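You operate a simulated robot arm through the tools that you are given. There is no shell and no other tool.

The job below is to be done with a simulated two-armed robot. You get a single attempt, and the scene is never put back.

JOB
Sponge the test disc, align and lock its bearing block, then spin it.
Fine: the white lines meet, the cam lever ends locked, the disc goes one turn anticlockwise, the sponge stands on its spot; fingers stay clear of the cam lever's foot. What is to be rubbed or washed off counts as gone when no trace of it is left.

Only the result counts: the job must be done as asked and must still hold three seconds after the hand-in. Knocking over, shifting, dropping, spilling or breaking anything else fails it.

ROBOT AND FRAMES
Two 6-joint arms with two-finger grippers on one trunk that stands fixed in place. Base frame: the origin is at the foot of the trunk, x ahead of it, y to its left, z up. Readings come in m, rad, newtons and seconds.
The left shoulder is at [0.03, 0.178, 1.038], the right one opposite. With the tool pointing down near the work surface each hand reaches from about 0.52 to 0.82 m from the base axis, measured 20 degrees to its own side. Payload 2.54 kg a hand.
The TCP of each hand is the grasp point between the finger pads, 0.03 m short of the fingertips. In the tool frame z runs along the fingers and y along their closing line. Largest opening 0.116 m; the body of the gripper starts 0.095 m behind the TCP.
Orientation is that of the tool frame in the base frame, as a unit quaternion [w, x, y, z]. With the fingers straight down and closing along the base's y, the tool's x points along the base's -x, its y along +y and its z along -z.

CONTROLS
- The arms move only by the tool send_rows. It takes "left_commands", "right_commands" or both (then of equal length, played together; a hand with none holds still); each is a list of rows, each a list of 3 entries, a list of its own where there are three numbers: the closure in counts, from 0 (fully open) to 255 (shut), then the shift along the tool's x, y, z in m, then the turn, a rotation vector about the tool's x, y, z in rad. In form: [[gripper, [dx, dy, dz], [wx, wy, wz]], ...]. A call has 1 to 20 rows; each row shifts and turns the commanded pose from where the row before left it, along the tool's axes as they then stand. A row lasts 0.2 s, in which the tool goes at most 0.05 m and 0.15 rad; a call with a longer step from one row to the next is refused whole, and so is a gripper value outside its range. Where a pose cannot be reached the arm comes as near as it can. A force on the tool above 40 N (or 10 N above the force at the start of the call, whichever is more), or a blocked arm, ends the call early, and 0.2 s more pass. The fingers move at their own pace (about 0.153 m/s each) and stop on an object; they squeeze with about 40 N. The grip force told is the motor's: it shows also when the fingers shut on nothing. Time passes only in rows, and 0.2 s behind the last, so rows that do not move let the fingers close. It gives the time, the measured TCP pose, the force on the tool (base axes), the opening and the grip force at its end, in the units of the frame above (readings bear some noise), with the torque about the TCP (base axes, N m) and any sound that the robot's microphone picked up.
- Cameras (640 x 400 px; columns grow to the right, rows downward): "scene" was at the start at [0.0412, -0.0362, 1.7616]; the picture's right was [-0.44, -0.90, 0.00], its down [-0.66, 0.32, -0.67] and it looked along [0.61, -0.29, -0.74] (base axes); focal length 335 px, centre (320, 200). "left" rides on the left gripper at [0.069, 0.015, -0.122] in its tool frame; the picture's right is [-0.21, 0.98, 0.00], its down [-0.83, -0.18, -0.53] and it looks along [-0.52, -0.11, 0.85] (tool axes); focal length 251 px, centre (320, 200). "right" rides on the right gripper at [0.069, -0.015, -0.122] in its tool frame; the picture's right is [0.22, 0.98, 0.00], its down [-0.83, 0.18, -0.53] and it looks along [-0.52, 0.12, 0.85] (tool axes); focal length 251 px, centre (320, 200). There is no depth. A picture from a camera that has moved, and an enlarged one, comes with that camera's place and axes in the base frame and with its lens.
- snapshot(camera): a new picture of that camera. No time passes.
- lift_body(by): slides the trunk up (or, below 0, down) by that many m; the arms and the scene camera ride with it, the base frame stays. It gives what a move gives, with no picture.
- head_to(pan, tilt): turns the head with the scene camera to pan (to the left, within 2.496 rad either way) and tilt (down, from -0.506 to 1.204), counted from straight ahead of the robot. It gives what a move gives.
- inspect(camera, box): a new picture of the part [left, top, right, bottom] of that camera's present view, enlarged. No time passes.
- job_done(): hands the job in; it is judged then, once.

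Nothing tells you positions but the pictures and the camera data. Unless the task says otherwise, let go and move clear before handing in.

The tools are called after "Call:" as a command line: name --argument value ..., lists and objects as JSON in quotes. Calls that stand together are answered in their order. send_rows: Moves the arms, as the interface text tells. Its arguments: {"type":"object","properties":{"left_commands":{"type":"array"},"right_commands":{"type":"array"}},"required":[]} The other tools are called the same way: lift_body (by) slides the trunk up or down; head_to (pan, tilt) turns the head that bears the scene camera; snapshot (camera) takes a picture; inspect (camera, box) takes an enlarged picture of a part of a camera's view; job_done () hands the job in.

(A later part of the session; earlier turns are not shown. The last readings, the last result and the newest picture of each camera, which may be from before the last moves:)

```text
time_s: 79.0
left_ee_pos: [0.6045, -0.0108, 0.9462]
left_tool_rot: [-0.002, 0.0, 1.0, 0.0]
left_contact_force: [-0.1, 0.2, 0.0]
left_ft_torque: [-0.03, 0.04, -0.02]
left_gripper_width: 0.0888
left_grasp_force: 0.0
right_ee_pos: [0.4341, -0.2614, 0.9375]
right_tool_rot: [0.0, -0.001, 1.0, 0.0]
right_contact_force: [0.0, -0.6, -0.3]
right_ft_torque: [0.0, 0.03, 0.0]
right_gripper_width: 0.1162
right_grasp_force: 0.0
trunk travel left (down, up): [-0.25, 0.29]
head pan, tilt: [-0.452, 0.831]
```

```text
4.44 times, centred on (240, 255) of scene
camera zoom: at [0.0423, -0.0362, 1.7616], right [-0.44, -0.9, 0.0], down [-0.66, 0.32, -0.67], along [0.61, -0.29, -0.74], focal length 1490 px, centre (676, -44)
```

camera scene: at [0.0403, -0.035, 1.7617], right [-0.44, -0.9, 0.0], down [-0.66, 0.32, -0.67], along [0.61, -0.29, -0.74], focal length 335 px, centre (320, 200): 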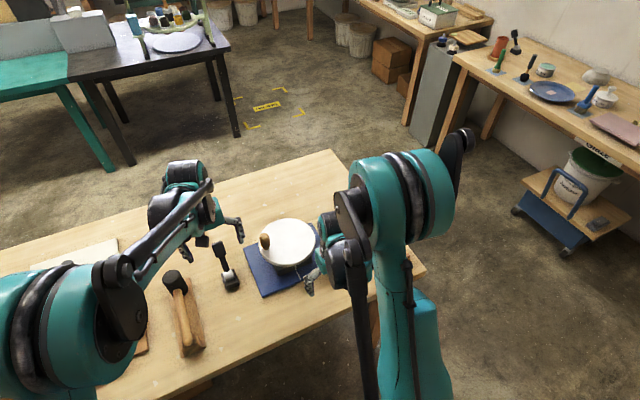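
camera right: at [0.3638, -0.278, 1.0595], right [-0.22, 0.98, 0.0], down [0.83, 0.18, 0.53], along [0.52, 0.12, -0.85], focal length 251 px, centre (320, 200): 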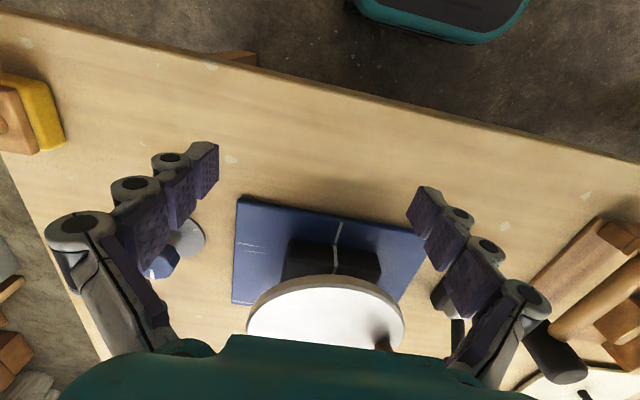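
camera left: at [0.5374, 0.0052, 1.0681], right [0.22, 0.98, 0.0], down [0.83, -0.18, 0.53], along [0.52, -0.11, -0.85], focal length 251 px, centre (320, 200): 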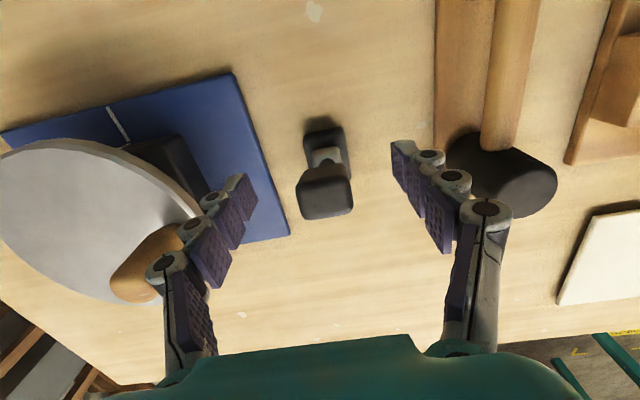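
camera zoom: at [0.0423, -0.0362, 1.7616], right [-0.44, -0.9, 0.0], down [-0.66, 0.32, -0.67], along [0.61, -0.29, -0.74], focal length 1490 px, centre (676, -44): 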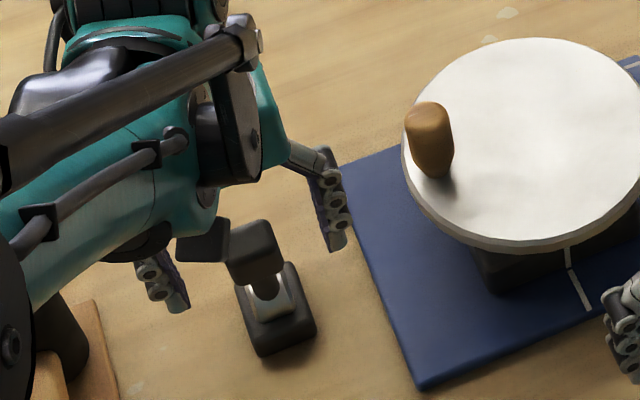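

Call:
send_rows --left_commands '[[60, [-0.0155, 0.001, 0.01], [0, 0, 0]], [60, [0, 0, 0.017], [0, 0, 0]], [180, [0, 0, 0], [0, 0, 0]], [255, [0, 0, 0], [0, 0, 0]], [255, [0, 0, 0], [0, 0, 0]]]'

Call:
send_rows --left_commands '[[255, [0.0098, 0, 0.0032], [0, 0, 0]], [255, [0.0097, 0, 0.0045], [0, 0, 0]], [255, [0, 0, 0], [0, 0, 0]]]'

Call:
snapshot --camera "left"

Call:
inspect --camera "scene" --box '[190, 210, 290, 300]'

```text
time_s: 80.2
left_ee_pos: [0.6184, -0.0101, 0.9188]
left_tool_rot: [-0.002, 0.001, 1.0, 0.0]
left_contact_force: [1.2, -3.8, 2.4]
left_ft_torque: [-0.08, -0.09, -0.08]
left_gripper_width: 0.0381
left_grasp_force: 45.0
right_ee_pos: [0.4335, -0.2627, 0.9389]
right_tool_rot: [0.0, 0.0, 1.0, -0.001]
right_contact_force: [0.1, -0.5, -0.2]
right_ft_torque: [0.02, 0.02, -0.04]
right_gripper_width: 0.1162
right_grasp_force: 0.1
trunk travel left (down, up): [-0.25, 0.29]
head pan, tilt: [-0.452, 0.831]
```

```text
time_s: 81.0
left_ee_pos: [0.6004, -0.0113, 0.9114]
left_tool_rot: [-0.003, 0.0, 1.0, 0.0]
left_contact_force: [15.2, -3.4, -0.1]
left_ft_torque: [-0.05, -1.11, 0.03]
left_gripper_width: 0.0382
left_grasp_force: 45.7
right_ee_pos: [0.4343, -0.2629, 0.9377]
right_tool_rot: [-0.001, -0.001, 1.0, 0.0]
right_contact_force: [-0.1, -0.3, 0.6]
right_ft_torque: [0.01, 0.0, 0.01]
right_gripper_width: 0.116
right_grasp_force: 0.0
trunk travel left (down, up): [-0.25, 0.29]
head pan, tilt: [-0.452, 0.831]
```

```text
taken
camera left: at [0.5335, 0.0056, 1.0331], right [0.21, 0.98, 0.0], down [0.83, -0.18, 0.53], along [0.52, -0.11, -0.85], focal length 251 px, centre (320, 200)
```

left: 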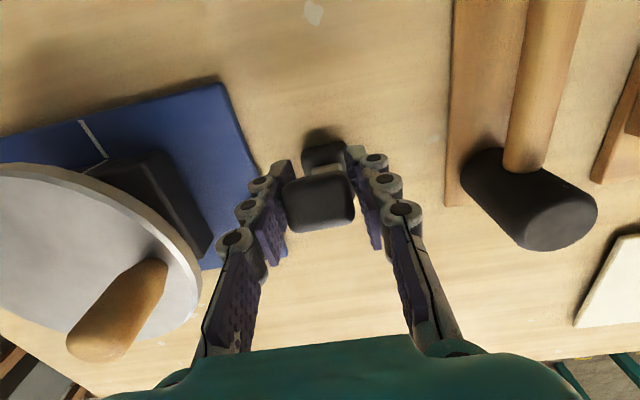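

```text
4.44 times, centred on (240, 255) of scene
camera zoom: at [0.0437, -0.0366, 1.7615], right [-0.44, -0.9, 0.0], down [-0.67, 0.32, -0.67], along [0.61, -0.29, -0.74], focal length 1490 px, centre (676, -44)
```

zoom: 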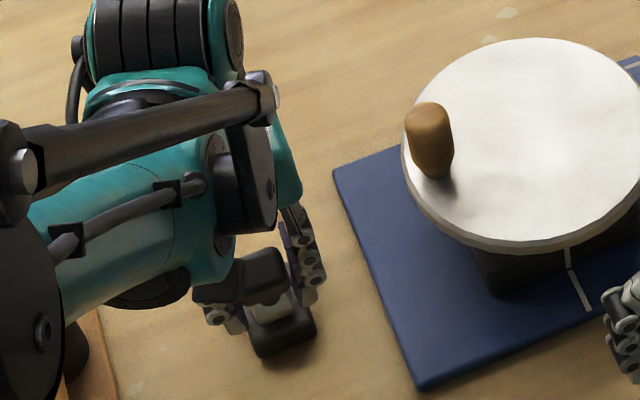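

It keeps moving. I follow the arc further down toward the robot side.

Call:
send_rows --left_commands '[[255, [0.0111, 0, 0.0069], [0, 0, 0]], [255, [0.0095, 0, 0.008], [0, 0, 0]], [255, [0, 0, 0], [0, 0, 0]]]'

Call:
snapshot --camera "left"

Call:
inspect --camera "scene" --box '[190, 210, 290, 300]'

```text
time_s: 81.8
left_ee_pos: [0.5786, -0.009, 0.8954]
left_tool_rot: [-0.005, 0.0, 1.0, 0.0]
left_contact_force: [12.1, -2.9, -2.5]
left_ft_torque: [0.0, -0.78, 0.03]
left_gripper_width: 0.0374
left_grasp_force: 44.5
right_ee_pos: [0.4327, -0.2611, 0.9387]
right_tool_rot: [-0.001, 0.0, 1.0, 0.001]
right_contact_force: [0.7, -0.2, -0.9]
right_ft_torque: [-0.01, 0.01, 0.0]
right_gripper_width: 0.1161
right_grasp_force: 0.2
trunk travel left (down, up): [-0.25, 0.29]
head pan, tilt: [-0.452, 0.831]
```

```text
taken
camera left: at [0.5127, 0.0057, 1.0178], right [0.22, 0.98, 0.0], down [0.83, -0.18, 0.53], along [0.52, -0.11, -0.85], focal length 251 px, centre (320, 200)
```

left: 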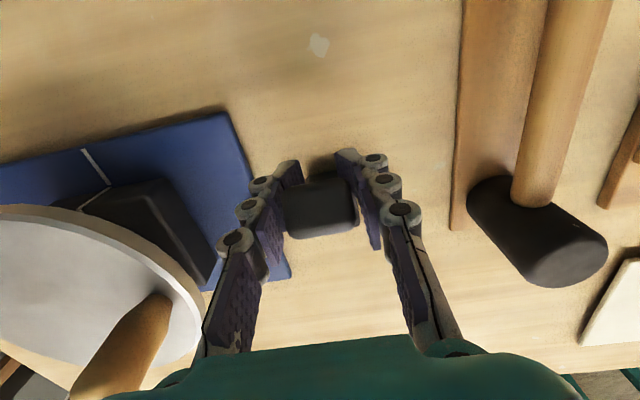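

```text
4.44 times, centred on (240, 255) of scene
camera zoom: at [0.0432, -0.0366, 1.7616], right [-0.44, -0.9, 0.0], down [-0.67, 0.32, -0.67], along [0.61, -0.29, -0.74], focal length 1490 px, centre (676, -44)
```

zoom: 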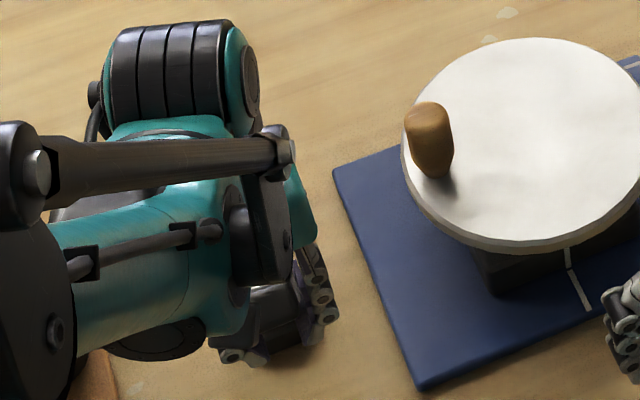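

Call:
send_rows --left_commands '[[150, [0, 0, 0], [0, 0, 0]], [60, [0, 0, 0], [0, 0, 0]], [60, [0, 0, -0.04], [0, 0, 0]], [60, [0, 0, 0], [0, 0, 0]]]'

Call:
inspect --camera "left" --box '[260, 80, 380, 260]'

Call:
inspect --camera "scene" --box '[190, 210, 290, 300]'

Call:
snapshot --camera "right"

```text
time_s: 82.8
left_ee_pos: [0.5777, -0.0097, 0.9369]
left_tool_rot: [-0.004, 0.0, 1.0, 0.0]
left_contact_force: [0.0, -0.8, 0.7]
left_ft_torque: [0.01, -0.02, 0.03]
left_gripper_width: 0.0885
left_grasp_force: 0.1
right_ee_pos: [0.434, -0.2628, 0.9389]
right_tool_rot: [-0.001, -0.001, 1.0, 0.001]
right_contact_force: [0.5, 0.5, 0.4]
right_ft_torque: [0.02, 0.02, 0.02]
right_gripper_width: 0.1161
right_grasp_force: 0.1
trunk travel left (down, up): [-0.25, 0.29]
head pan, tilt: [-0.452, 0.831]
```

```text
2.22 times, centred on (320, 170) of left
camera zoom: at [0.5115, 0.0063, 1.0584], right [0.22, 0.98, 0.0], down [0.83, -0.18, 0.53], along [0.52, -0.11, -0.85], focal length 559 px, centre (320, 267)
```

zoom: 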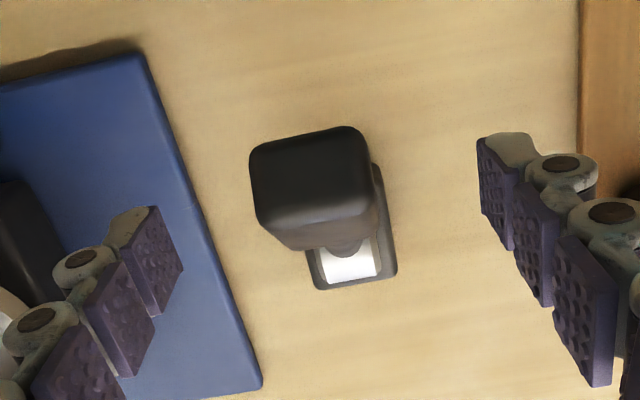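

```text
4.44 times, centred on (240, 255) of scene
camera zoom: at [0.0427, -0.0363, 1.7616], right [-0.44, -0.9, 0.0], down [-0.67, 0.32, -0.67], along [0.61, -0.29, -0.74], focal length 1490 px, centre (676, -44)
```

zoom: 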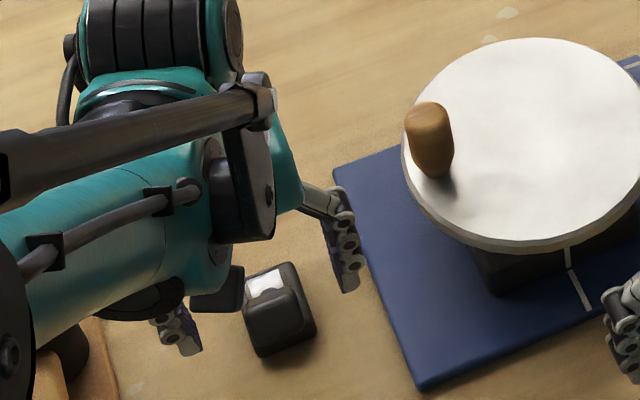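

```text
taken
camera right: at [0.365, -0.2781, 1.059], right [-0.22, 0.98, 0.0], down [0.83, 0.18, 0.53], along [0.52, 0.12, -0.85], focal length 251 px, centre (320, 200)
```

right: 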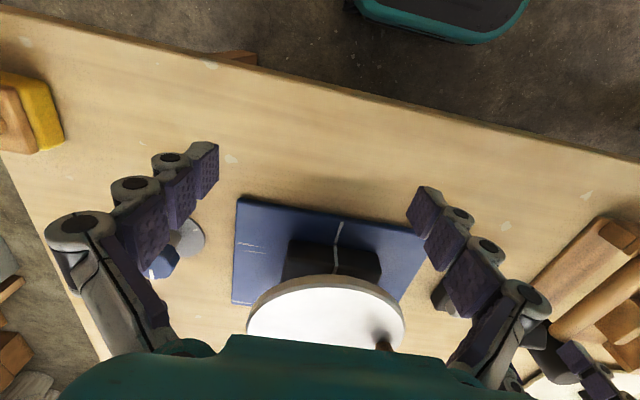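

The lever now leans at about 129°, past vertical toward the robot. I close the fingers behind the top of its grip and push it on down, keeping to the grip end away from the foot.

Call:
send_rows --left_commands '[[60, [0, 0, -0.035], [0, 0, 0]], [180, [-0.034, 0, 0], [0, 0, 0]], [255, [0, 0, 0], [0, 0, 0]], [255, [0, 0, 0], [0, 0, 0]], [255, [0, 0, 0.02], [0, 0, 0]], [255, [0.007, 0, 0.008], [0, 0, 0]], [255, [0.008, 0, 0.006], [0, 0, 0]], [255, [0.008, 0, 0.006], [0, 0, 0]], [255, [0, 0, 0], [0, 0, 0]]]'

Call:
snapshot --camera "left"

Call:
inspect --camera "scene" --box '[190, 210, 290, 300]'

```text
time_s: 84.3
left_ee_pos: [0.6042, -0.0093, 0.9425]
left_tool_rot: [0.003, 0.0, 1.0, -0.001]
left_contact_force: [10.8, -1.2, 18.4]
left_ft_torque: [-0.05, -0.09, 0.02]
left_gripper_width: 0.0059
left_grasp_force: 28.9
right_ee_pos: [0.4339, -0.2621, 0.9382]
right_tool_rot: [0.0, -0.001, 1.0, 0.001]
right_contact_force: [0.7, -0.1, 0.1]
right_ft_torque: [0.02, 0.0, 0.01]
right_gripper_width: 0.1161
right_grasp_force: 0.0
trunk travel left (down, up): [-0.25, 0.29]
head pan, tilt: [-0.452, 0.831]
stopped in row 7 (left hand): the force on the tool passed its limit at 55 N (the readings are from after the stop); the commanded pose is now the measured one
```

```text
taken
camera left: at [0.5363, 0.0052, 1.0634], right [0.21, 0.98, 0.0], down [0.82, -0.18, 0.54], along [0.53, -0.11, -0.84], focal length 251 px, centre (320, 200)
```

left: 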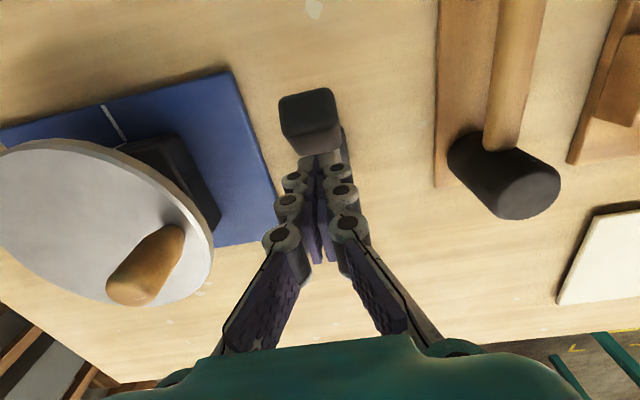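

```text
4.44 times, centred on (240, 255) of scene
camera zoom: at [0.0417, -0.0362, 1.7618], right [-0.44, -0.9, 0.0], down [-0.66, 0.32, -0.67], along [0.61, -0.29, -0.74], focal length 1490 px, centre (676, -44)
```

zoom: 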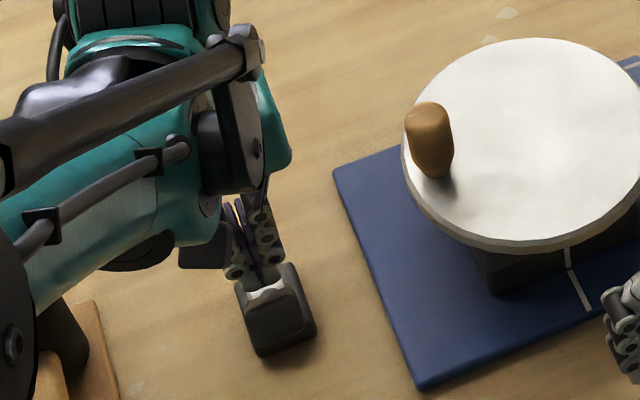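

The lever now rests firmly against its other end stop at about 130°, mirror-symmetric to the open stop at 50°. I back the left hand off and away, and bring the right hand above the disc's peg.

Call:
send_rows --left_commands '[[255, [-0.004, 0, -0.015], [0, 0, 0]], [255, [-0.004, 0, -0.03], [0, 0, 0]], [255, [0, 0, -0.04], [0, 0, 0]], [255, [0, 0, -0.03], [0, 0, 0]], [255, [0.02, 0.04, 0], [0, 0, 0]], [255, [0.02, 0.04, 0], [0, 0, 0]], [255, [0.02, 0.04, 0], [0, 0, 0]], [255, [0.02, 0.04, 0], [0, 0, 0]], [255, [0.02, 0.04, 0], [0, 0, 0]], [255, [0.02, 0.03, 0], [0, 0, 0]], [255, [0, 0, 0], [0, 0, 0]], [255, [0, 0, 0], [0, 0, 0]]]' --right_commands '[[0, [0, 0, -0.04], [0, 0, 0]], [0, [0, 0, -0.04], [0, 0, 0]], [0, [0, 0, -0.035], [0, 0, 0]], [0, [0, 0, 0], [0, 0, 0]], [0, [0, 0, 0], [0, 0, 0]], [0, [0, 0, 0], [0, 0, 0]], [0, [-0.035, 0.02, 0], [0, 0, 0]], [0, [-0.035, 0.02, 0], [0, 0, 0]], [0, [-0.035, 0.02, 0], [0, 0, 0]], [0, [-0.035, 0.02, 0], [0, 0, 0]], [0, [-0.035, 0.02, 0], [0, 0, 0]], [0, [-0.035, 0.02, 0], [0, 0, 0]]]'

Call:
snapshot --camera "right"

Call:
snapshot --camera "left"

Call:
inspect --camera "scene" --box '[190, 200, 350, 300]'

```text
time_s: 87.0
left_ee_pos: [0.492, 0.2213, 1.0536]
left_tool_rot: [0.001, 0.0, 1.0, -0.001]
left_contact_force: [-0.2, 0.2, -0.1]
left_ft_torque: [-0.05, 0.02, -0.02]
left_gripper_width: 0.0
left_grasp_force: 28.7
right_ee_pos: [0.6435, -0.1399, 1.0512]
right_tool_rot: [-0.002, -0.002, 1.0, 0.0]
right_contact_force: [-0.3, 0.1, -0.1]
right_ft_torque: [-0.03, 0.05, 0.02]
right_gripper_width: 0.116
right_grasp_force: 0.0
trunk travel left (down, up): [-0.25, 0.29]
head pan, tilt: [-0.452, 0.831]
```

```text
taken
camera right: at [0.5752, -0.1563, 1.172], right [-0.22, 0.98, 0.0], down [0.83, 0.18, 0.53], along [0.52, 0.11, -0.85], focal length 251 px, centre (320, 200)
```

right: 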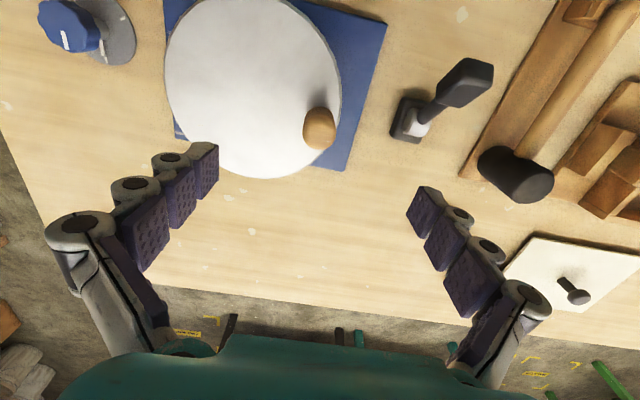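

```text
taken
camera left: at [0.4237, 0.2361, 1.1754], right [0.21, 0.98, 0.0], down [0.82, -0.18, 0.54], along [0.52, -0.12, -0.84], focal length 251 px, centre (320, 200)
```

left: 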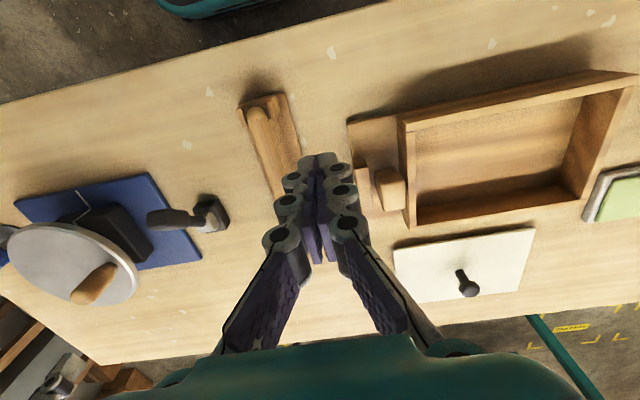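

```text
4.00 times, centred on (270, 250) of scene
camera zoom: at [0.043, -0.0348, 1.7616], right [-0.44, -0.9, 0.0], down [-0.67, 0.32, -0.67], along [0.61, -0.29, -0.74], focal length 1341 px, centre (520, 0)
```

zoom: 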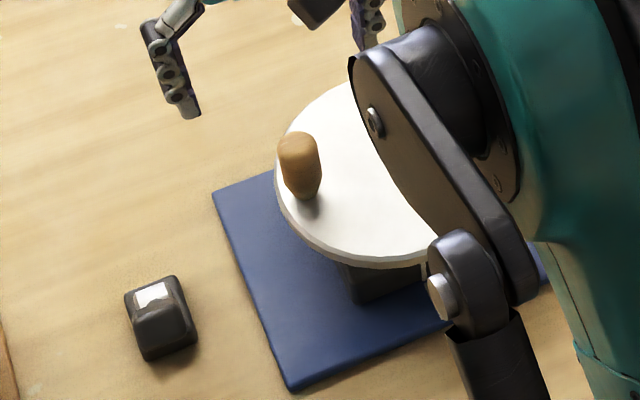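

Call:
inspect --camera "right" --box '[270, 80, 370, 180]'

Call:
inspect --camera "left" --box '[0, 160, 240, 320]'

```text
4.00 times, centred on (320, 130) of right
camera zoom: at [0.5752, -0.1563, 1.172], right [-0.22, 0.98, 0.0], down [0.83, 0.18, 0.53], along [0.52, 0.11, -0.85], focal length 1006 px, centre (320, 480)
```

zoom: 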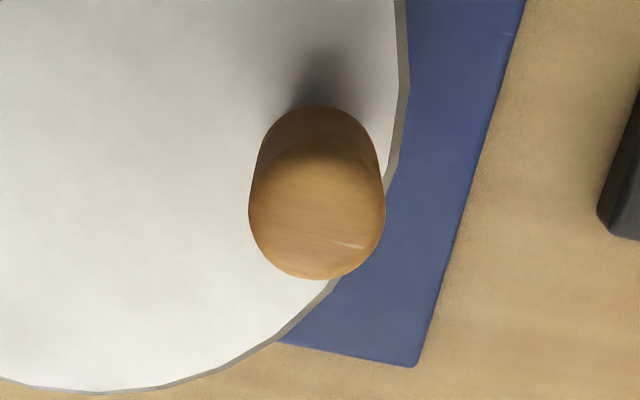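

```text
2.50 times, centred on (120, 240) of left
camera zoom: at [0.4237, 0.2361, 1.1754], right [0.21, 0.98, 0.0], down [0.82, -0.18, 0.54], along [0.52, -0.12, -0.84], focal length 629 px, centre (820, 100)
```

zoom: 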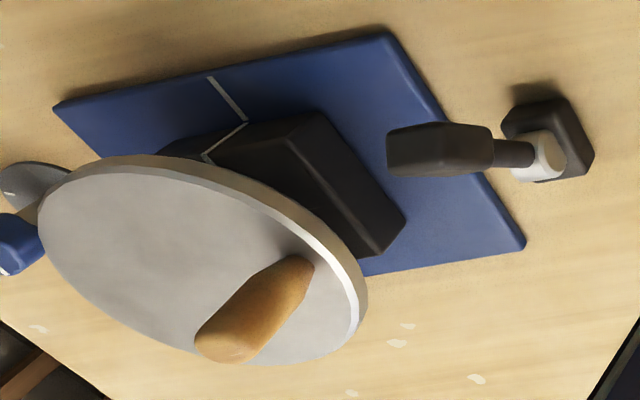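

The lever points to the robot against its stop, and the lines still meet. The peg stands at about (0.6415, -0.142) and the disc centre at about (0.642, -0.2125). I lower the right hand over the peg and grip it.

Call:
send_rows --right_commands '[[0, [0.002, -0.0024, 0.03], [0, 0, 0]], [0, [0, 0, 0.03], [0, 0, 0]], [0, [0, 0, 0.03], [0, 0, 0]], [0, [0, 0, 0.026], [0, 0, 0]], [120, [0, 0, 0], [0, 0, 0]], [190, [0, 0, 0], [0, 0, 0]], [255, [0, 0, 0], [0, 0, 0]], [255, [0, 0, 0], [0, 0, 0]]]'

Call:
snapshot --camera "right"

Call:
inspect --camera "left" --box '[0, 160, 240, 320]'

```text
time_s: 88.8
left_ee_pos: [0.4903, 0.221, 1.0547]
left_tool_rot: [0.002, -0.001, 1.0, -0.001]
left_contact_force: [0.8, 0.6, 0.6]
left_ft_torque: [0.0, -0.03, 0.0]
left_gripper_width: 0.0
left_grasp_force: 28.6
right_ee_pos: [0.6423, -0.1416, 0.9357]
right_tool_rot: [0.0, -0.001, 1.0, 0.001]
right_contact_force: [-0.5, 10.9, -2.1]
right_ft_torque: [0.39, -0.08, -0.08]
right_gripper_width: 0.029
right_grasp_force: 45.3
trunk travel left (down, up): [-0.25, 0.29]
head pan, tilt: [-0.452, 0.831]
```

```text
taken
camera right: at [0.5732, -0.1581, 1.0568], right [-0.22, 0.98, 0.0], down [0.83, 0.18, 0.53], along [0.52, 0.12, -0.85], focal length 251 px, centre (320, 200)
```

right: 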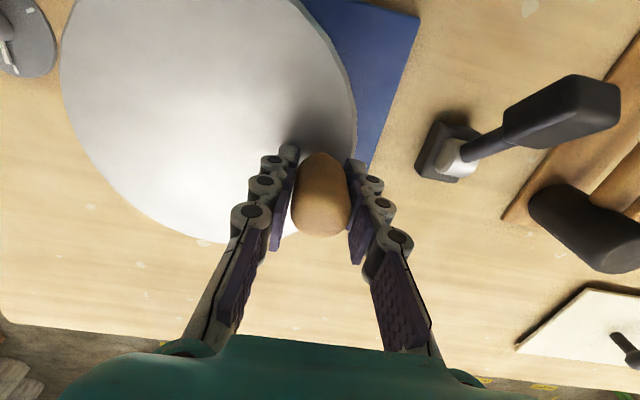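

```text
2.50 times, centred on (120, 240) of left
camera zoom: at [0.4226, 0.2364, 1.1757], right [0.21, 0.98, 0.0], down [0.82, -0.18, 0.54], along [0.52, -0.12, -0.84], focal length 629 px, centre (820, 100)
```

zoom: 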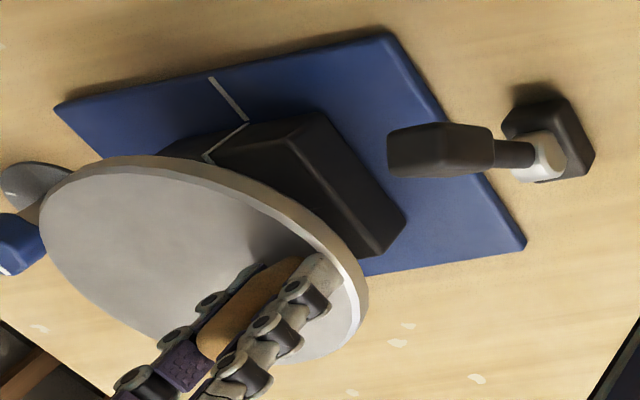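

The peg is gripped. To turn it cleanly I'll make three 120° swings, with the hand turning together with the disc and re-gripping between. First I open, yaw the hand back by 60° and grip again.

Call:
send_rows --right_commands '[[120, [0, 0.001, 0], [0, 0, 0]], [0, [0, 0, 0], [0, 0, 0]], [0, [0, 0, 0], [0, 0, 0]], [0, [0, 0, 0], [0, 0, 0.15]], [0, [0, 0, 0], [0, 0, 0.15]], [0, [0, 0, 0], [0, 0, 0.15]], [0, [0, 0, 0], [0, 0, 0.15]], [0, [0, 0, 0], [0, 0, 0.15]], [0, [0, 0, 0], [0, 0, 0.15]], [0, [0, 0, 0], [0, 0, 0.15]], [120, [0, 0, 0], [0, 0, 0]], [190, [0, 0, 0], [0, 0, 0]], [255, [0, 0, 0], [0, 0, 0]], [255, [0, 0, 0], [0, 0, 0]]]'

Call:
snapshot --camera "right"

Call:
snapshot --camera "scene"

```text
time_s: 91.8
left_ee_pos: [0.492, 0.2194, 1.0542]
left_tool_rot: [0.002, 0.0, 1.0, -0.001]
left_contact_force: [-0.3, -0.1, 0.3]
left_ft_torque: [0.02, -0.03, 0.02]
left_gripper_width: 0.0
left_grasp_force: 29.2
right_ee_pos: [0.6399, -0.1436, 0.9367]
right_tool_rot: [0.001, 0.501, 0.866, 0.0]
right_contact_force: [-1.8, 1.7, -1.1]
right_ft_torque: [0.12, 0.07, -0.12]
right_gripper_width: 0.0283
right_grasp_force: 44.8
trunk travel left (down, up): [-0.25, 0.29]
head pan, tilt: [-0.452, 0.831]
```

```text
taken
camera right: at [0.5928, -0.0915, 1.0581], right [0.74, 0.67, 0.0], down [0.57, -0.63, 0.53], along [0.36, -0.39, -0.85], focal length 251 px, centre (320, 200)
```

right: 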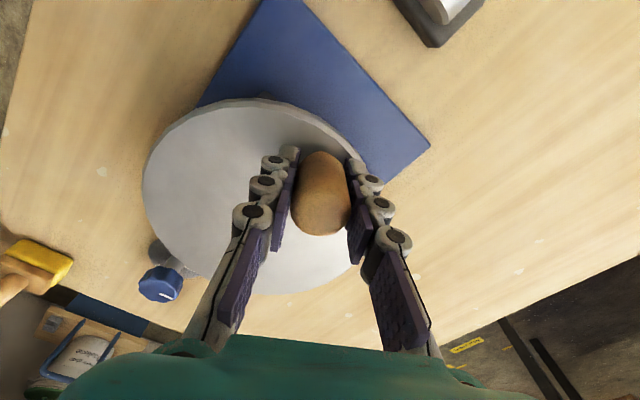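

```text
taken
camera scene: at [0.0412, -0.0358, 1.7616], right [-0.44, -0.9, 0.0], down [-0.66, 0.32, -0.67], along [0.61, -0.29, -0.74], focal length 335 px, centre (320, 200)
```

scene: 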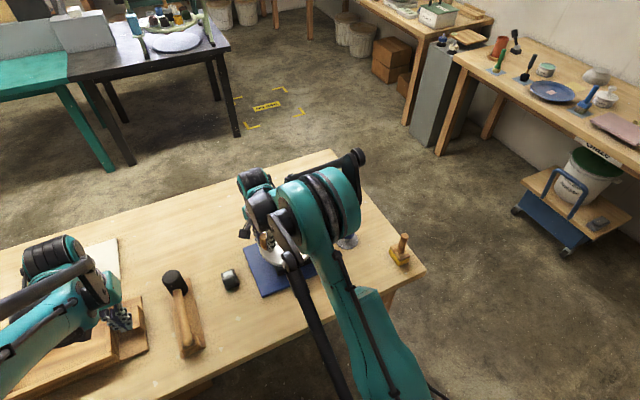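

Gripped with little side force. I start the anticlockwise swing with three small steps and check the forces.

Call:
send_rows --right_commands '[[255, [0.004556, -0.009533, 0], [0, 0, -0.15]], [255, [0.004556, -0.009533, 0], [0, 0, -0.15]], [255, [0.004556, -0.009533, 0], [0, 0, -0.15]]]'

Call:
inspect --camera "left" --box '[0, 160, 240, 320]'

```text
time_s: 92.5
left_ee_pos: [0.4906, 0.2209, 1.0541]
left_tool_rot: [0.002, -0.001, 1.0, -0.001]
left_contact_force: [0.0, 0.1, -0.3]
left_ft_torque: [0.0, 0.06, 0.01]
left_gripper_width: 0.0001
left_grasp_force: 28.6
right_ee_pos: [0.6092, -0.1494, 0.937]
right_tool_rot: [0.0, 0.293, 0.956, 0.0]
right_contact_force: [-5.8, 4.8, -12.7]
right_ft_torque: [-0.12, -0.4, -0.17]
right_gripper_width: 0.0278
right_grasp_force: 44.9
trunk travel left (down, up): [-0.25, 0.29]
head pan, tilt: [-0.452, 0.831]
```

```text
2.50 times, centred on (120, 240) of left
camera zoom: at [0.4229, 0.2354, 1.1757], right [0.21, 0.98, 0.0], down [0.82, -0.18, 0.54], along [0.52, -0.12, -0.84], focal length 629 px, centre (820, 100)
```

zoom: 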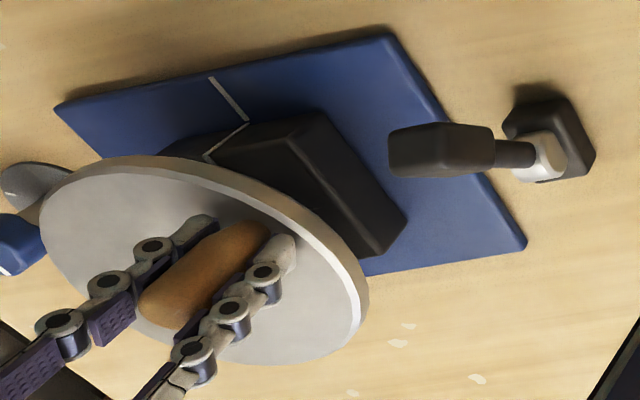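

Call:
send_rows --right_commands '[[255, [0.0046, -0.0095, -0.0005], [0, 0, -0.15]], [255, [0.0046, -0.0095, 0], [0, 0, -0.15]], [255, [0.0046, -0.0095, 0], [0, 0, -0.15]], [255, [0.0046, -0.0095, 0], [0, 0, -0.15]]]'

```text
time_s: 93.5
left_ee_pos: [0.4915, 0.2184, 1.0535]
left_tool_rot: [0.002, 0.0, 1.0, 0.0]
left_contact_force: [-0.1, -0.4, -0.7]
left_ft_torque: [-0.03, -0.02, 0.0]
left_gripper_width: 0.0003
left_grasp_force: 28.9
right_ee_pos: [0.5814, -0.1813, 0.9371]
right_tool_rot: [0.0, -0.001, 1.0, 0.0]
right_contact_force: [-3.4, -3.0, -7.3]
right_ft_torque: [-0.05, 0.35, -0.31]
right_gripper_width: 0.0274
right_grasp_force: 44.8
trunk travel left (down, up): [-0.25, 0.29]
head pan, tilt: [-0.452, 0.831]
```

Call:
send_rows --right_commands '[[255, [0.0046, -0.0095, 0], [0, 0, -0.15]], [255, [0.0046, -0.0095, 0], [0, 0, -0.15]], [255, [0.0046, -0.0095, 0], [0, 0, -0.15]], [255, [0.0046, -0.0095, 0], [0, 0, -0.15]]]'

Call:
send_rows --right_commands '[[255, [0.0046, -0.0095, 0], [0, 0, -0.15]], [255, [0.0046, -0.0095, 0], [0, 0, -0.15]], [255, [0.0046, -0.0095, 0], [0, 0, -0.15]], [255, [0, 0, 0], [0, 0, 0]]]'

Call:
inspect --camera "left" --box '[0, 160, 240, 320]'

Call:
snapshot --camera "right"

```text
time_s: 94.5
left_ee_pos: [0.492, 0.2203, 1.0541]
left_tool_rot: [0.001, -0.002, 1.0, -0.001]
left_contact_force: [-0.2, 0.2, -0.3]
left_ft_torque: [0.02, 0.0, -0.02]
left_gripper_width: 0.0001
left_grasp_force: 29.0
right_ee_pos: [0.5747, -0.2208, 0.9372]
right_tool_rot: [0.001, -0.297, 0.955, -0.001]
right_contact_force: [25.8, -5.3, 10.9]
right_ft_torque: [-0.43, -0.53, -0.55]
right_gripper_width: 0.0277
right_grasp_force: 45.0
trunk travel left (down, up): [-0.25, 0.29]
head pan, tilt: [-0.452, 0.831]
```

```text
time_s: 95.5
left_ee_pos: [0.4924, 0.2203, 1.0534]
left_tool_rot: [0.001, 0.0, 1.0, -0.001]
left_contact_force: [-0.4, 0.0, 0.1]
left_ft_torque: [0.06, 0.0, -0.01]
left_gripper_width: 0.0
left_grasp_force: 28.5
right_ee_pos: [0.5832, -0.2479, 0.9377]
right_tool_rot: [0.001, -0.502, 0.865, 0.0]
right_contact_force: [27.7, 12.1, 10.0]
right_ft_torque: [0.56, -0.95, -0.43]
right_gripper_width: 0.0278
right_grasp_force: 45.4
trunk travel left (down, up): [-0.25, 0.29]
head pan, tilt: [-0.452, 0.831]
```

```text
2.50 times, centred on (120, 240) of left
camera zoom: at [0.4249, 0.2363, 1.1748], right [0.21, 0.98, 0.0], down [0.83, -0.18, 0.54], along [0.52, -0.12, -0.84], focal length 629 px, centre (820, 100)
```

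zoom: 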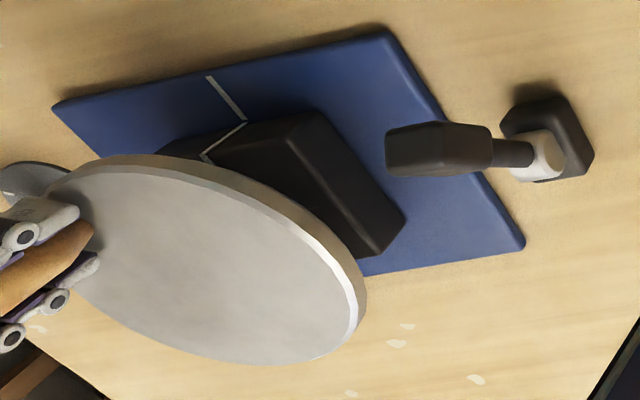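

```text
taken
camera right: at [0.5619, -0.3161, 1.0582], right [-0.95, 0.3, 0.0], down [0.25, 0.81, 0.53], along [0.16, 0.51, -0.85], focal length 251 px, centre (320, 200)
```

right: 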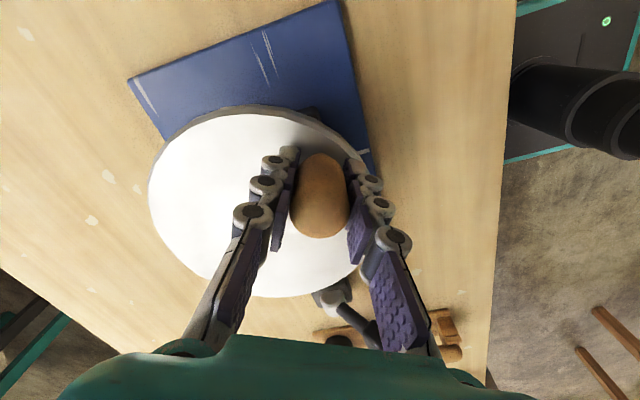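

The swing works; from the tracked points the disc's centre is (0.6444, -0.2129) with a peg radius of 0.0705. I release the peg, yaw the hand back 2.1 rad around it, and then recentre before gripping again.

Call:
send_rows --right_commands '[[120, [0, 0, 0], [0, 0, 0]], [0, [0, 0, 0], [0, 0, 0]], [0, [0, 0, 0], [0, 0, 0]], [0, [0, 0, 0], [0, 0, 0.15]], [0, [0, 0, 0], [0, 0, 0.15]], [0, [0, 0, 0], [0, 0, 0.15]], [0, [0, 0, 0], [0, 0, 0.15]], [0, [0, 0, 0], [0, 0, 0.15]], [0, [0, 0, 0], [0, 0, 0.15]], [0, [0, 0, 0], [0, 0, 0.15]], [0, [0, 0, 0], [0, 0, 0.15]], [0, [0, 0, 0], [0, 0, 0.15]], [0, [0, 0, 0], [0, 0, 0.15]], [0, [0, 0, 0], [0, 0, 0.15]], [0, [0, 0, 0], [0, 0, 0.15]], [0, [0, 0, 0], [0, 0, 0.15]], [0, [0, 0, 0], [0, 0, 0.15]]]'

Call:
snapshot --camera "right"

Call:
inspect --camera "left" --box '[0, 160, 240, 320]'

```text
time_s: 99.2
left_ee_pos: [0.4909, 0.2194, 1.0553]
left_tool_rot: [0.001, -0.001, 1.0, 0.0]
left_contact_force: [0.4, -0.1, 0.4]
left_ft_torque: [0.01, 0.01, 0.02]
left_gripper_width: 0.0001
left_grasp_force: 28.1
right_ee_pos: [0.5795, -0.2482, 0.9384]
right_tool_rot: [0.0, 0.501, 0.865, 0.0]
right_contact_force: [-0.4, 0.5, 0.3]
right_ft_torque: [-0.02, -0.01, 0.01]
right_gripper_width: 0.116
right_grasp_force: 0.0
trunk travel left (down, up): [-0.25, 0.29]
head pan, tilt: [-0.452, 0.831]
```

```text
taken
camera right: at [0.5324, -0.1973, 1.0588], right [0.74, 0.67, 0.0], down [0.57, -0.63, 0.53], along [0.36, -0.4, -0.85], focal length 251 px, centre (320, 200)
```

right: 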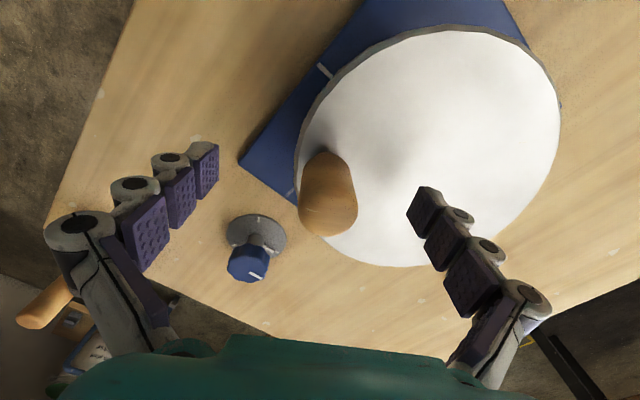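

```text
2.50 times, centred on (120, 240) of left
camera zoom: at [0.4227, 0.2351, 1.176], right [0.21, 0.98, 0.0], down [0.82, -0.18, 0.54], along [0.52, -0.11, -0.84], focal length 629 px, centre (820, 100)
```

zoom: 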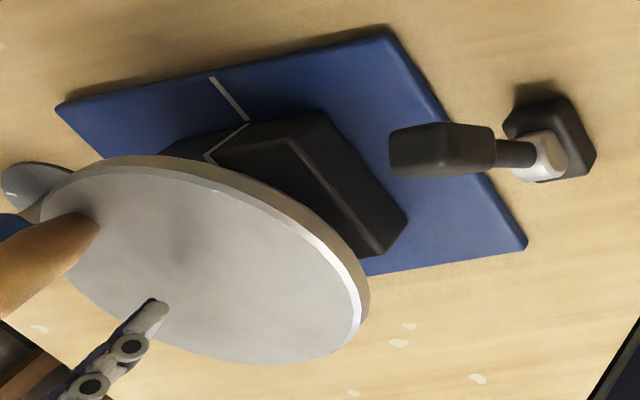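

Call:
send_rows --right_commands '[[0, [-0.0016, 0.0034, 0], [0, 0, 0]], [120, [0, 0, 0], [0, 0, 0]], [190, [0, 0, 0], [0, 0, 0]], [255, [0, 0, 0], [0, 0, 0]], [255, [0, 0, 0], [0, 0, 0]]]'

Call:
send_rows --right_commands '[[255, [-0.010536, 0.000777, 0], [0, 0, -0.15]], [255, [-0.010536, 0.000777, 0], [0, 0, -0.15]], [255, [-0.010536, 0.000777, 0], [0, 0, -0.15]]]'

```text
time_s: 100.3
left_ee_pos: [0.4903, 0.2201, 1.0546]
left_tool_rot: [0.002, -0.002, 1.0, -0.001]
left_contact_force: [0.0, 0.1, -0.1]
left_ft_torque: [-0.03, -0.01, 0.02]
left_gripper_width: 0.0003
left_grasp_force: 28.9
right_ee_pos: [0.5837, -0.2482, 0.9378]
right_tool_rot: [-0.001, 0.501, 0.866, 0.0]
right_contact_force: [5.5, 1.1, 6.7]
right_ft_torque: [0.21, -0.14, -0.15]
right_gripper_width: 0.0291
right_grasp_force: 45.2
trunk travel left (down, up): [-0.25, 0.29]
head pan, tilt: [-0.452, 0.831]
```

```text
time_s: 101.2
left_ee_pos: [0.4916, 0.2208, 1.0537]
left_tool_rot: [0.001, 0.0, 1.0, -0.001]
left_contact_force: [-0.2, -0.3, -0.2]
left_ft_torque: [-0.01, 0.0, 0.05]
left_gripper_width: 0.0
left_grasp_force: 29.1
right_ee_pos: [0.6059, -0.2699, 0.9365]
right_tool_rot: [0.0, 0.293, 0.956, -0.001]
right_contact_force: [9.8, 12.0, 0.8]
right_ft_torque: [0.1, -0.7, -0.15]
right_gripper_width: 0.0291
right_grasp_force: 45.0
trunk travel left (down, up): [-0.25, 0.29]
head pan, tilt: [-0.452, 0.831]
```

Call:
send_rows --right_commands '[[255, [-0.0105, 0.0014, 0], [0, 0, -0.15]], [255, [-0.0105, 0.0014, 0], [0, 0, -0.15]], [255, [-0.0105, 0.001, 0], [0, 0, -0.15]], [255, [-0.0105, 0.0008, 0], [0, 0, -0.15]]]'

```text
time_s: 102.2
left_ee_pos: [0.4909, 0.222, 1.0535]
left_tool_rot: [0.002, -0.001, 1.0, -0.002]
left_contact_force: [-0.1, -0.1, 0.3]
left_ft_torque: [-0.01, 0.0, 0.03]
left_gripper_width: 0.0
left_grasp_force: 28.3
right_ee_pos: [0.6454, -0.2776, 0.9385]
right_tool_rot: [-0.001, -0.004, 1.0, 0.0]
right_contact_force: [1.3, 28.0, -8.5]
right_ft_torque: [0.59, 0.01, -0.18]
right_gripper_width: 0.0289
right_grasp_force: 45.4
trunk travel left (down, up): [-0.25, 0.29]
head pan, tilt: [-0.452, 0.831]
```

Call:
send_rows --right_commands '[[255, [-0.0101, 0.0023, 0], [0, 0, -0.15]], [255, [-0.0101, 0.0018, 0], [0, 0, -0.15]], [255, [-0.0101, 0.0013, 0], [0, 0, -0.15]]]'

```text
time_s: 103.0
left_ee_pos: [0.4905, 0.2216, 1.053]
left_tool_rot: [0.002, 0.0, 1.0, -0.002]
left_contact_force: [-0.9, 0.3, -0.6]
left_ft_torque: [0.02, 0.02, -0.03]
left_gripper_width: 0.0
left_grasp_force: 28.8
right_ee_pos: [0.674, -0.2698, 0.9363]
right_tool_rot: [-0.001, -0.225, 0.974, 0.0]
right_contact_force: [-14.3, 27.2, -20.8]
right_ft_torque: [0.66, 0.49, -0.09]
right_gripper_width: 0.0289
right_grasp_force: 45.3
trunk travel left (down, up): [-0.25, 0.29]
head pan, tilt: [-0.452, 0.831]
```

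Call:
send_rows --right_commands '[[255, [-0.0101, 0.0026, 0.0005], [0, 0, -0.15]], [255, [-0.0101, 0.0026, 0.0005], [0, 0, -0.15]]]'

```text
time_s: 103.5
left_ee_pos: [0.4902, 0.2206, 1.0529]
left_tool_rot: [0.001, 0.0, 1.0, -0.001]
left_contact_force: [0.4, -0.3, -0.7]
left_ft_torque: [0.02, -0.03, 0.0]
left_gripper_width: 0.0
left_grasp_force: 29.2
right_ee_pos: [0.6895, -0.2567, 0.9377]
right_tool_rot: [-0.001, -0.367, 0.93, -0.001]
right_contact_force: [-8.9, 15.3, -3.7]
right_ft_torque: [0.02, 0.56, -0.42]
right_gripper_width: 0.0291
right_grasp_force: 45.1
trunk travel left (down, up): [-0.25, 0.29]
head pan, tilt: [-0.452, 0.831]
```

Call:
send_rows --right_commands '[[255, [-0.0101, 0.0018, 0.0003], [0, 0, -0.15]], [255, [-0.0101, 0.0015, 0], [0, 0, -0.15]], [255, [0, 0, 0], [0, 0, 0]]]'

Call:
snapshot --camera "right"

Call:
inspect --camera "left" --box '[0, 160, 240, 320]'

```text
time_s: 104.3
left_ee_pos: [0.4901, 0.219, 1.0553]
left_tool_rot: [0.002, 0.0, 1.0, -0.001]
left_contact_force: [0.0, 1.0, 0.0]
left_ft_torque: [0.01, 0.01, 0.02]
left_gripper_width: 0.0001
left_grasp_force: 28.4
right_ee_pos: [0.6988, -0.2417, 0.9373]
right_tool_rot: [0.0, -0.501, 0.865, -0.002]
right_contact_force: [6.7, -4.6, 19.6]
right_ft_torque: [-0.27, -0.15, 0.09]
right_gripper_width: 0.0291
right_grasp_force: 44.9
trunk travel left (down, up): [-0.25, 0.29]
head pan, tilt: [-0.452, 0.831]
```

```text
taken
camera right: at [0.6785, -0.3096, 1.059], right [-0.95, 0.3, 0.0], down [0.25, 0.81, 0.53], along [0.16, 0.51, -0.85], focal length 251 px, centre (320, 200)
```

right: 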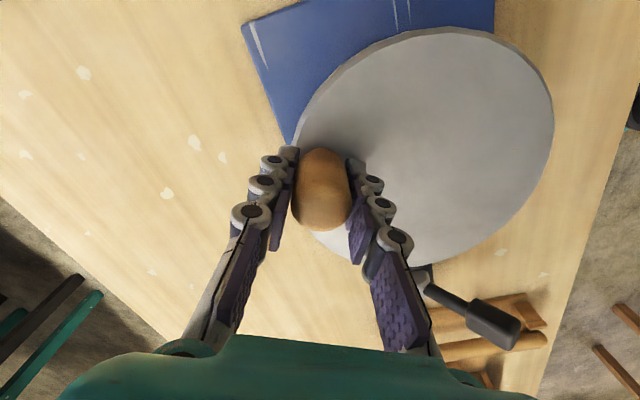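

```text
2.50 times, centred on (120, 240) of left
camera zoom: at [0.422, 0.2349, 1.1766], right [0.21, 0.98, 0.0], down [0.82, -0.18, 0.54], along [0.53, -0.12, -0.84], focal length 629 px, centre (820, 100)
```

zoom: 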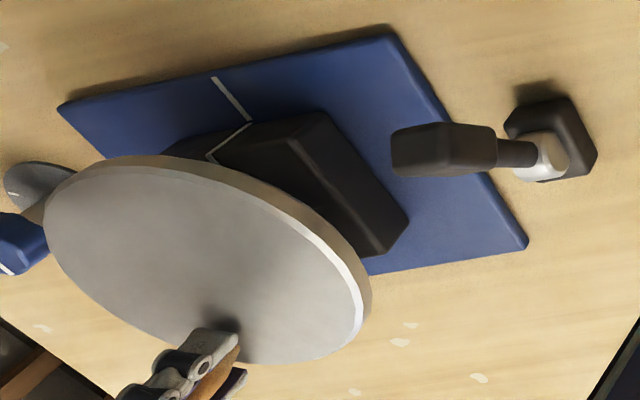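

Two thirds done. I release, yaw the hand back again and re-grip for the last swing.

Call:
send_rows --right_commands '[[120, [0, 0, 0], [0, 0, 0]], [0, [0, 0, 0], [0, 0, 0]], [0, [0, 0, 0], [0, 0, 0]], [0, [0, 0, 0], [0, 0, 0.15]], [0, [0, 0, 0], [0, 0, 0.15]], [0, [0, 0, 0], [0, 0, 0.15]], [0, [0, 0, 0], [0, 0, 0.15]], [0, [0, 0, 0], [0, 0, 0.15]], [0, [0, 0, 0], [0, 0, 0.15]], [0, [0, 0, 0], [0, 0, 0.15]], [0, [0, 0, 0], [0, 0, 0.15]], [0, [0, 0, 0], [0, 0, 0.15]], [0, [0, 0, 0], [0, 0, 0.15]], [0, [0, 0, 0], [0, 0, 0.15]], [0, [0, 0, 0], [0, 0, 0.15]], [0, [0, 0, 0], [0, 0, 0.15]], [0, [0, 0, 0], [0, 0, 0.15]]]'

Call:
snapshot --camera "right"

Call:
inspect --camera "left" --box '[0, 160, 240, 320]'

```text
time_s: 108.0
left_ee_pos: [0.4907, 0.2201, 1.055]
left_tool_rot: [0.002, 0.0, 1.0, -0.001]
left_contact_force: [0.9, 0.0, -0.8]
left_ft_torque: [-0.02, -0.04, -0.01]
left_gripper_width: 0.0
left_grasp_force: 28.5
right_ee_pos: [0.7005, -0.2412, 0.9372]
right_tool_rot: [0.0, 0.501, 0.865, 0.0]
right_contact_force: [-0.1, -0.2, 0.0]
right_ft_torque: [-0.03, 0.01, 0.02]
right_gripper_width: 0.1159
right_grasp_force: 0.0
trunk travel left (down, up): [-0.25, 0.29]
head pan, tilt: [-0.452, 0.831]
```

```text
taken
camera right: at [0.6534, -0.1896, 1.0572], right [0.74, 0.67, 0.0], down [0.57, -0.63, 0.53], along [0.36, -0.4, -0.85], focal length 251 px, centre (320, 200)
```

right: 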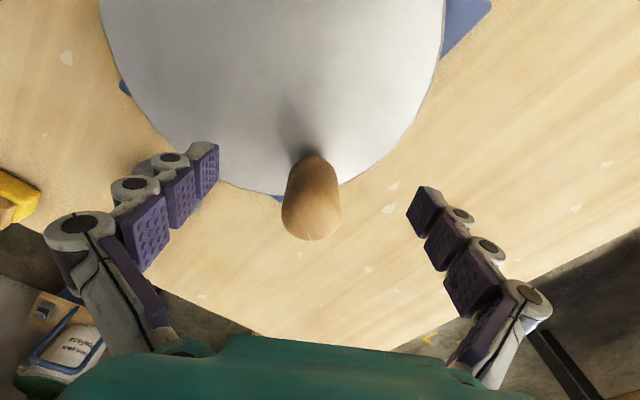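

```text
2.50 times, centred on (120, 240) of left
camera zoom: at [0.4228, 0.2351, 1.176], right [0.21, 0.98, 0.0], down [0.82, -0.18, 0.54], along [0.52, -0.11, -0.84], focal length 629 px, centre (820, 100)
```

zoom: 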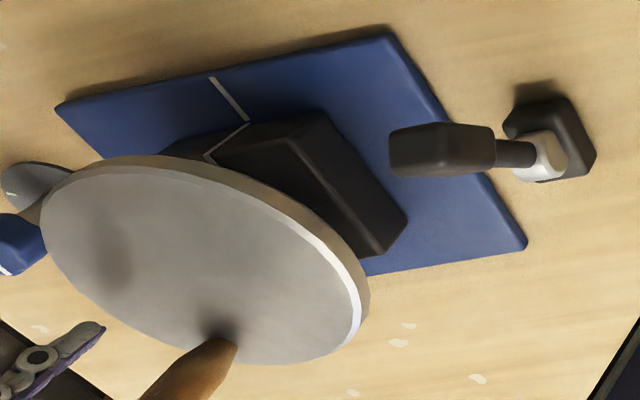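

Call:
send_rows --right_commands '[[0, [-0.0005, -0.0035, 0], [0, 0, 0]], [120, [0, 0, 0], [0, 0, 0]], [190, [0, 0, 0], [0, 0, 0]], [255, [0, 0, 0], [0, 0, 0]], [255, [0, 0, 0], [0, 0, 0]]]'

Call:
snapshot --camera "right"

```text
time_s: 109.2
left_ee_pos: [0.4907, 0.2203, 1.0553]
left_tool_rot: [0.002, -0.001, 1.0, -0.001]
left_contact_force: [0.6, -0.5, 0.7]
left_ft_torque: [0.0, 0.02, -0.01]
left_gripper_width: 0.0001
left_grasp_force: 28.2
right_ee_pos: [0.6974, -0.2431, 0.9376]
right_tool_rot: [0.001, 0.501, 0.866, 0.0]
right_contact_force: [-0.8, -1.1, 0.7]
right_ft_torque: [-0.1, -0.05, 0.11]
right_gripper_width: 0.028
right_grasp_force: 44.8
trunk travel left (down, up): [-0.25, 0.29]
head pan, tilt: [-0.452, 0.831]
```

```text
taken
camera right: at [0.6499, -0.1923, 1.0577], right [0.74, 0.67, 0.0], down [0.57, -0.62, 0.53], along [0.36, -0.39, -0.85], focal length 251 px, centre (320, 200)
```

right: 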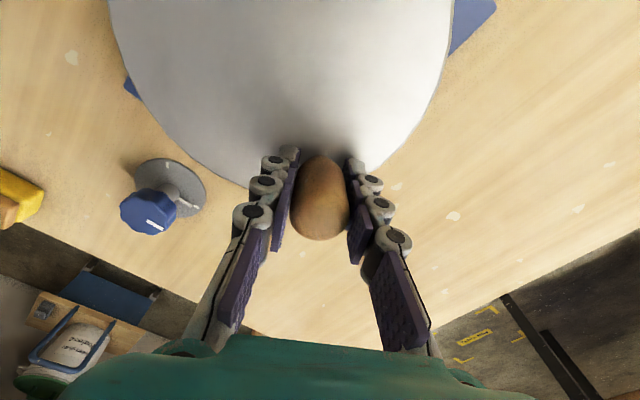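

Gripped without side force at (0.6974, -0.2431). From the three force-free grips the centre is (0.639, -0.2098) with radius 0.0673, so 119° remain. I swing on.

Call:
send_rows --right_commands '[[255, [0.005758, 0.008282, 0], [0, 0, -0.15]], [255, [0.005758, 0.008282, 0], [0, 0, -0.15]], [255, [0.005758, 0.008282, 0], [0, 0, -0.15]], [255, [0.005758, 0.008282, 0], [0, 0, -0.15]]]'

```text
time_s: 110.2
left_ee_pos: [0.4909, 0.2186, 1.0545]
left_tool_rot: [0.002, 0.0, 1.0, 0.0]
left_contact_force: [0.0, 0.3, 0.1]
left_ft_torque: [0.01, 0.02, -0.01]
left_gripper_width: 0.0
left_grasp_force: 28.6
right_ee_pos: [0.7064, -0.2049, 0.9356]
right_tool_rot: [0.001, 0.221, 0.975, 0.0]
right_contact_force: [11.7, -7.4, 8.7]
right_ft_torque: [-0.34, -0.57, 0.52]
right_gripper_width: 0.0279
right_grasp_force: 44.6
trunk travel left (down, up): [-0.25, 0.29]
head pan, tilt: [-0.452, 0.831]
```

Call:
send_rows --right_commands '[[255, [0.0054, 0.0086, 0], [0, 0, -0.15]], [255, [0.0054, 0.0086, 0], [0, 0, -0.15]], [255, [0.0056, 0.0084, 0], [0, 0, -0.15]], [255, [0.00576, 0.0083, 0], [0, 0, -0.15]]]'

```text
time_s: 111.2
left_ee_pos: [0.4903, 0.2195, 1.0551]
left_tool_rot: [0.001, 0.0, 1.0, -0.001]
left_contact_force: [-0.4, 0.5, -0.2]
left_ft_torque: [-0.01, 0.0, -0.01]
left_gripper_width: 0.0001
left_grasp_force: 29.0
right_ee_pos: [0.6897, -0.167, 0.9369]
right_tool_rot: [0.0, -0.077, 0.997, 0.001]
right_contact_force: [1.3, -5.8, 8.0]
right_ft_torque: [-0.22, -0.12, 0.36]
right_gripper_width: 0.0282
right_grasp_force: 44.7
trunk travel left (down, up): [-0.25, 0.29]
head pan, tilt: [-0.452, 0.831]
```

Call:
send_rows --right_commands '[[255, [0.00576, 0.0083, 0], [0, 0, -0.15]], [255, [0.00576, 0.0083, 0], [0, 0, -0.15]], [255, [0.00576, 0.0083, 0], [0, 0, -0.15]], [255, [0.00576, 0.0083, 0], [0, 0, -0.15]]]'

```text
time_s: 112.2
left_ee_pos: [0.4898, 0.2181, 1.0557]
left_tool_rot: [0.001, 0.0, 1.0, 0.0]
left_contact_force: [0.7, -1.3, -1.0]
left_ft_torque: [0.0, 0.01, 0.03]
left_gripper_width: 0.0002
left_grasp_force: 29.0
right_ee_pos: [0.6593, -0.1462, 0.9359]
right_tool_rot: [-0.001, -0.368, 0.93, 0.0]
right_contact_force: [0.2, -8.6, 6.4]
right_ft_torque: [-0.81, 0.28, 0.16]
right_gripper_width: 0.0282
right_grasp_force: 45.2
trunk travel left (down, up): [-0.25, 0.29]
head pan, tilt: [-0.452, 0.831]
```

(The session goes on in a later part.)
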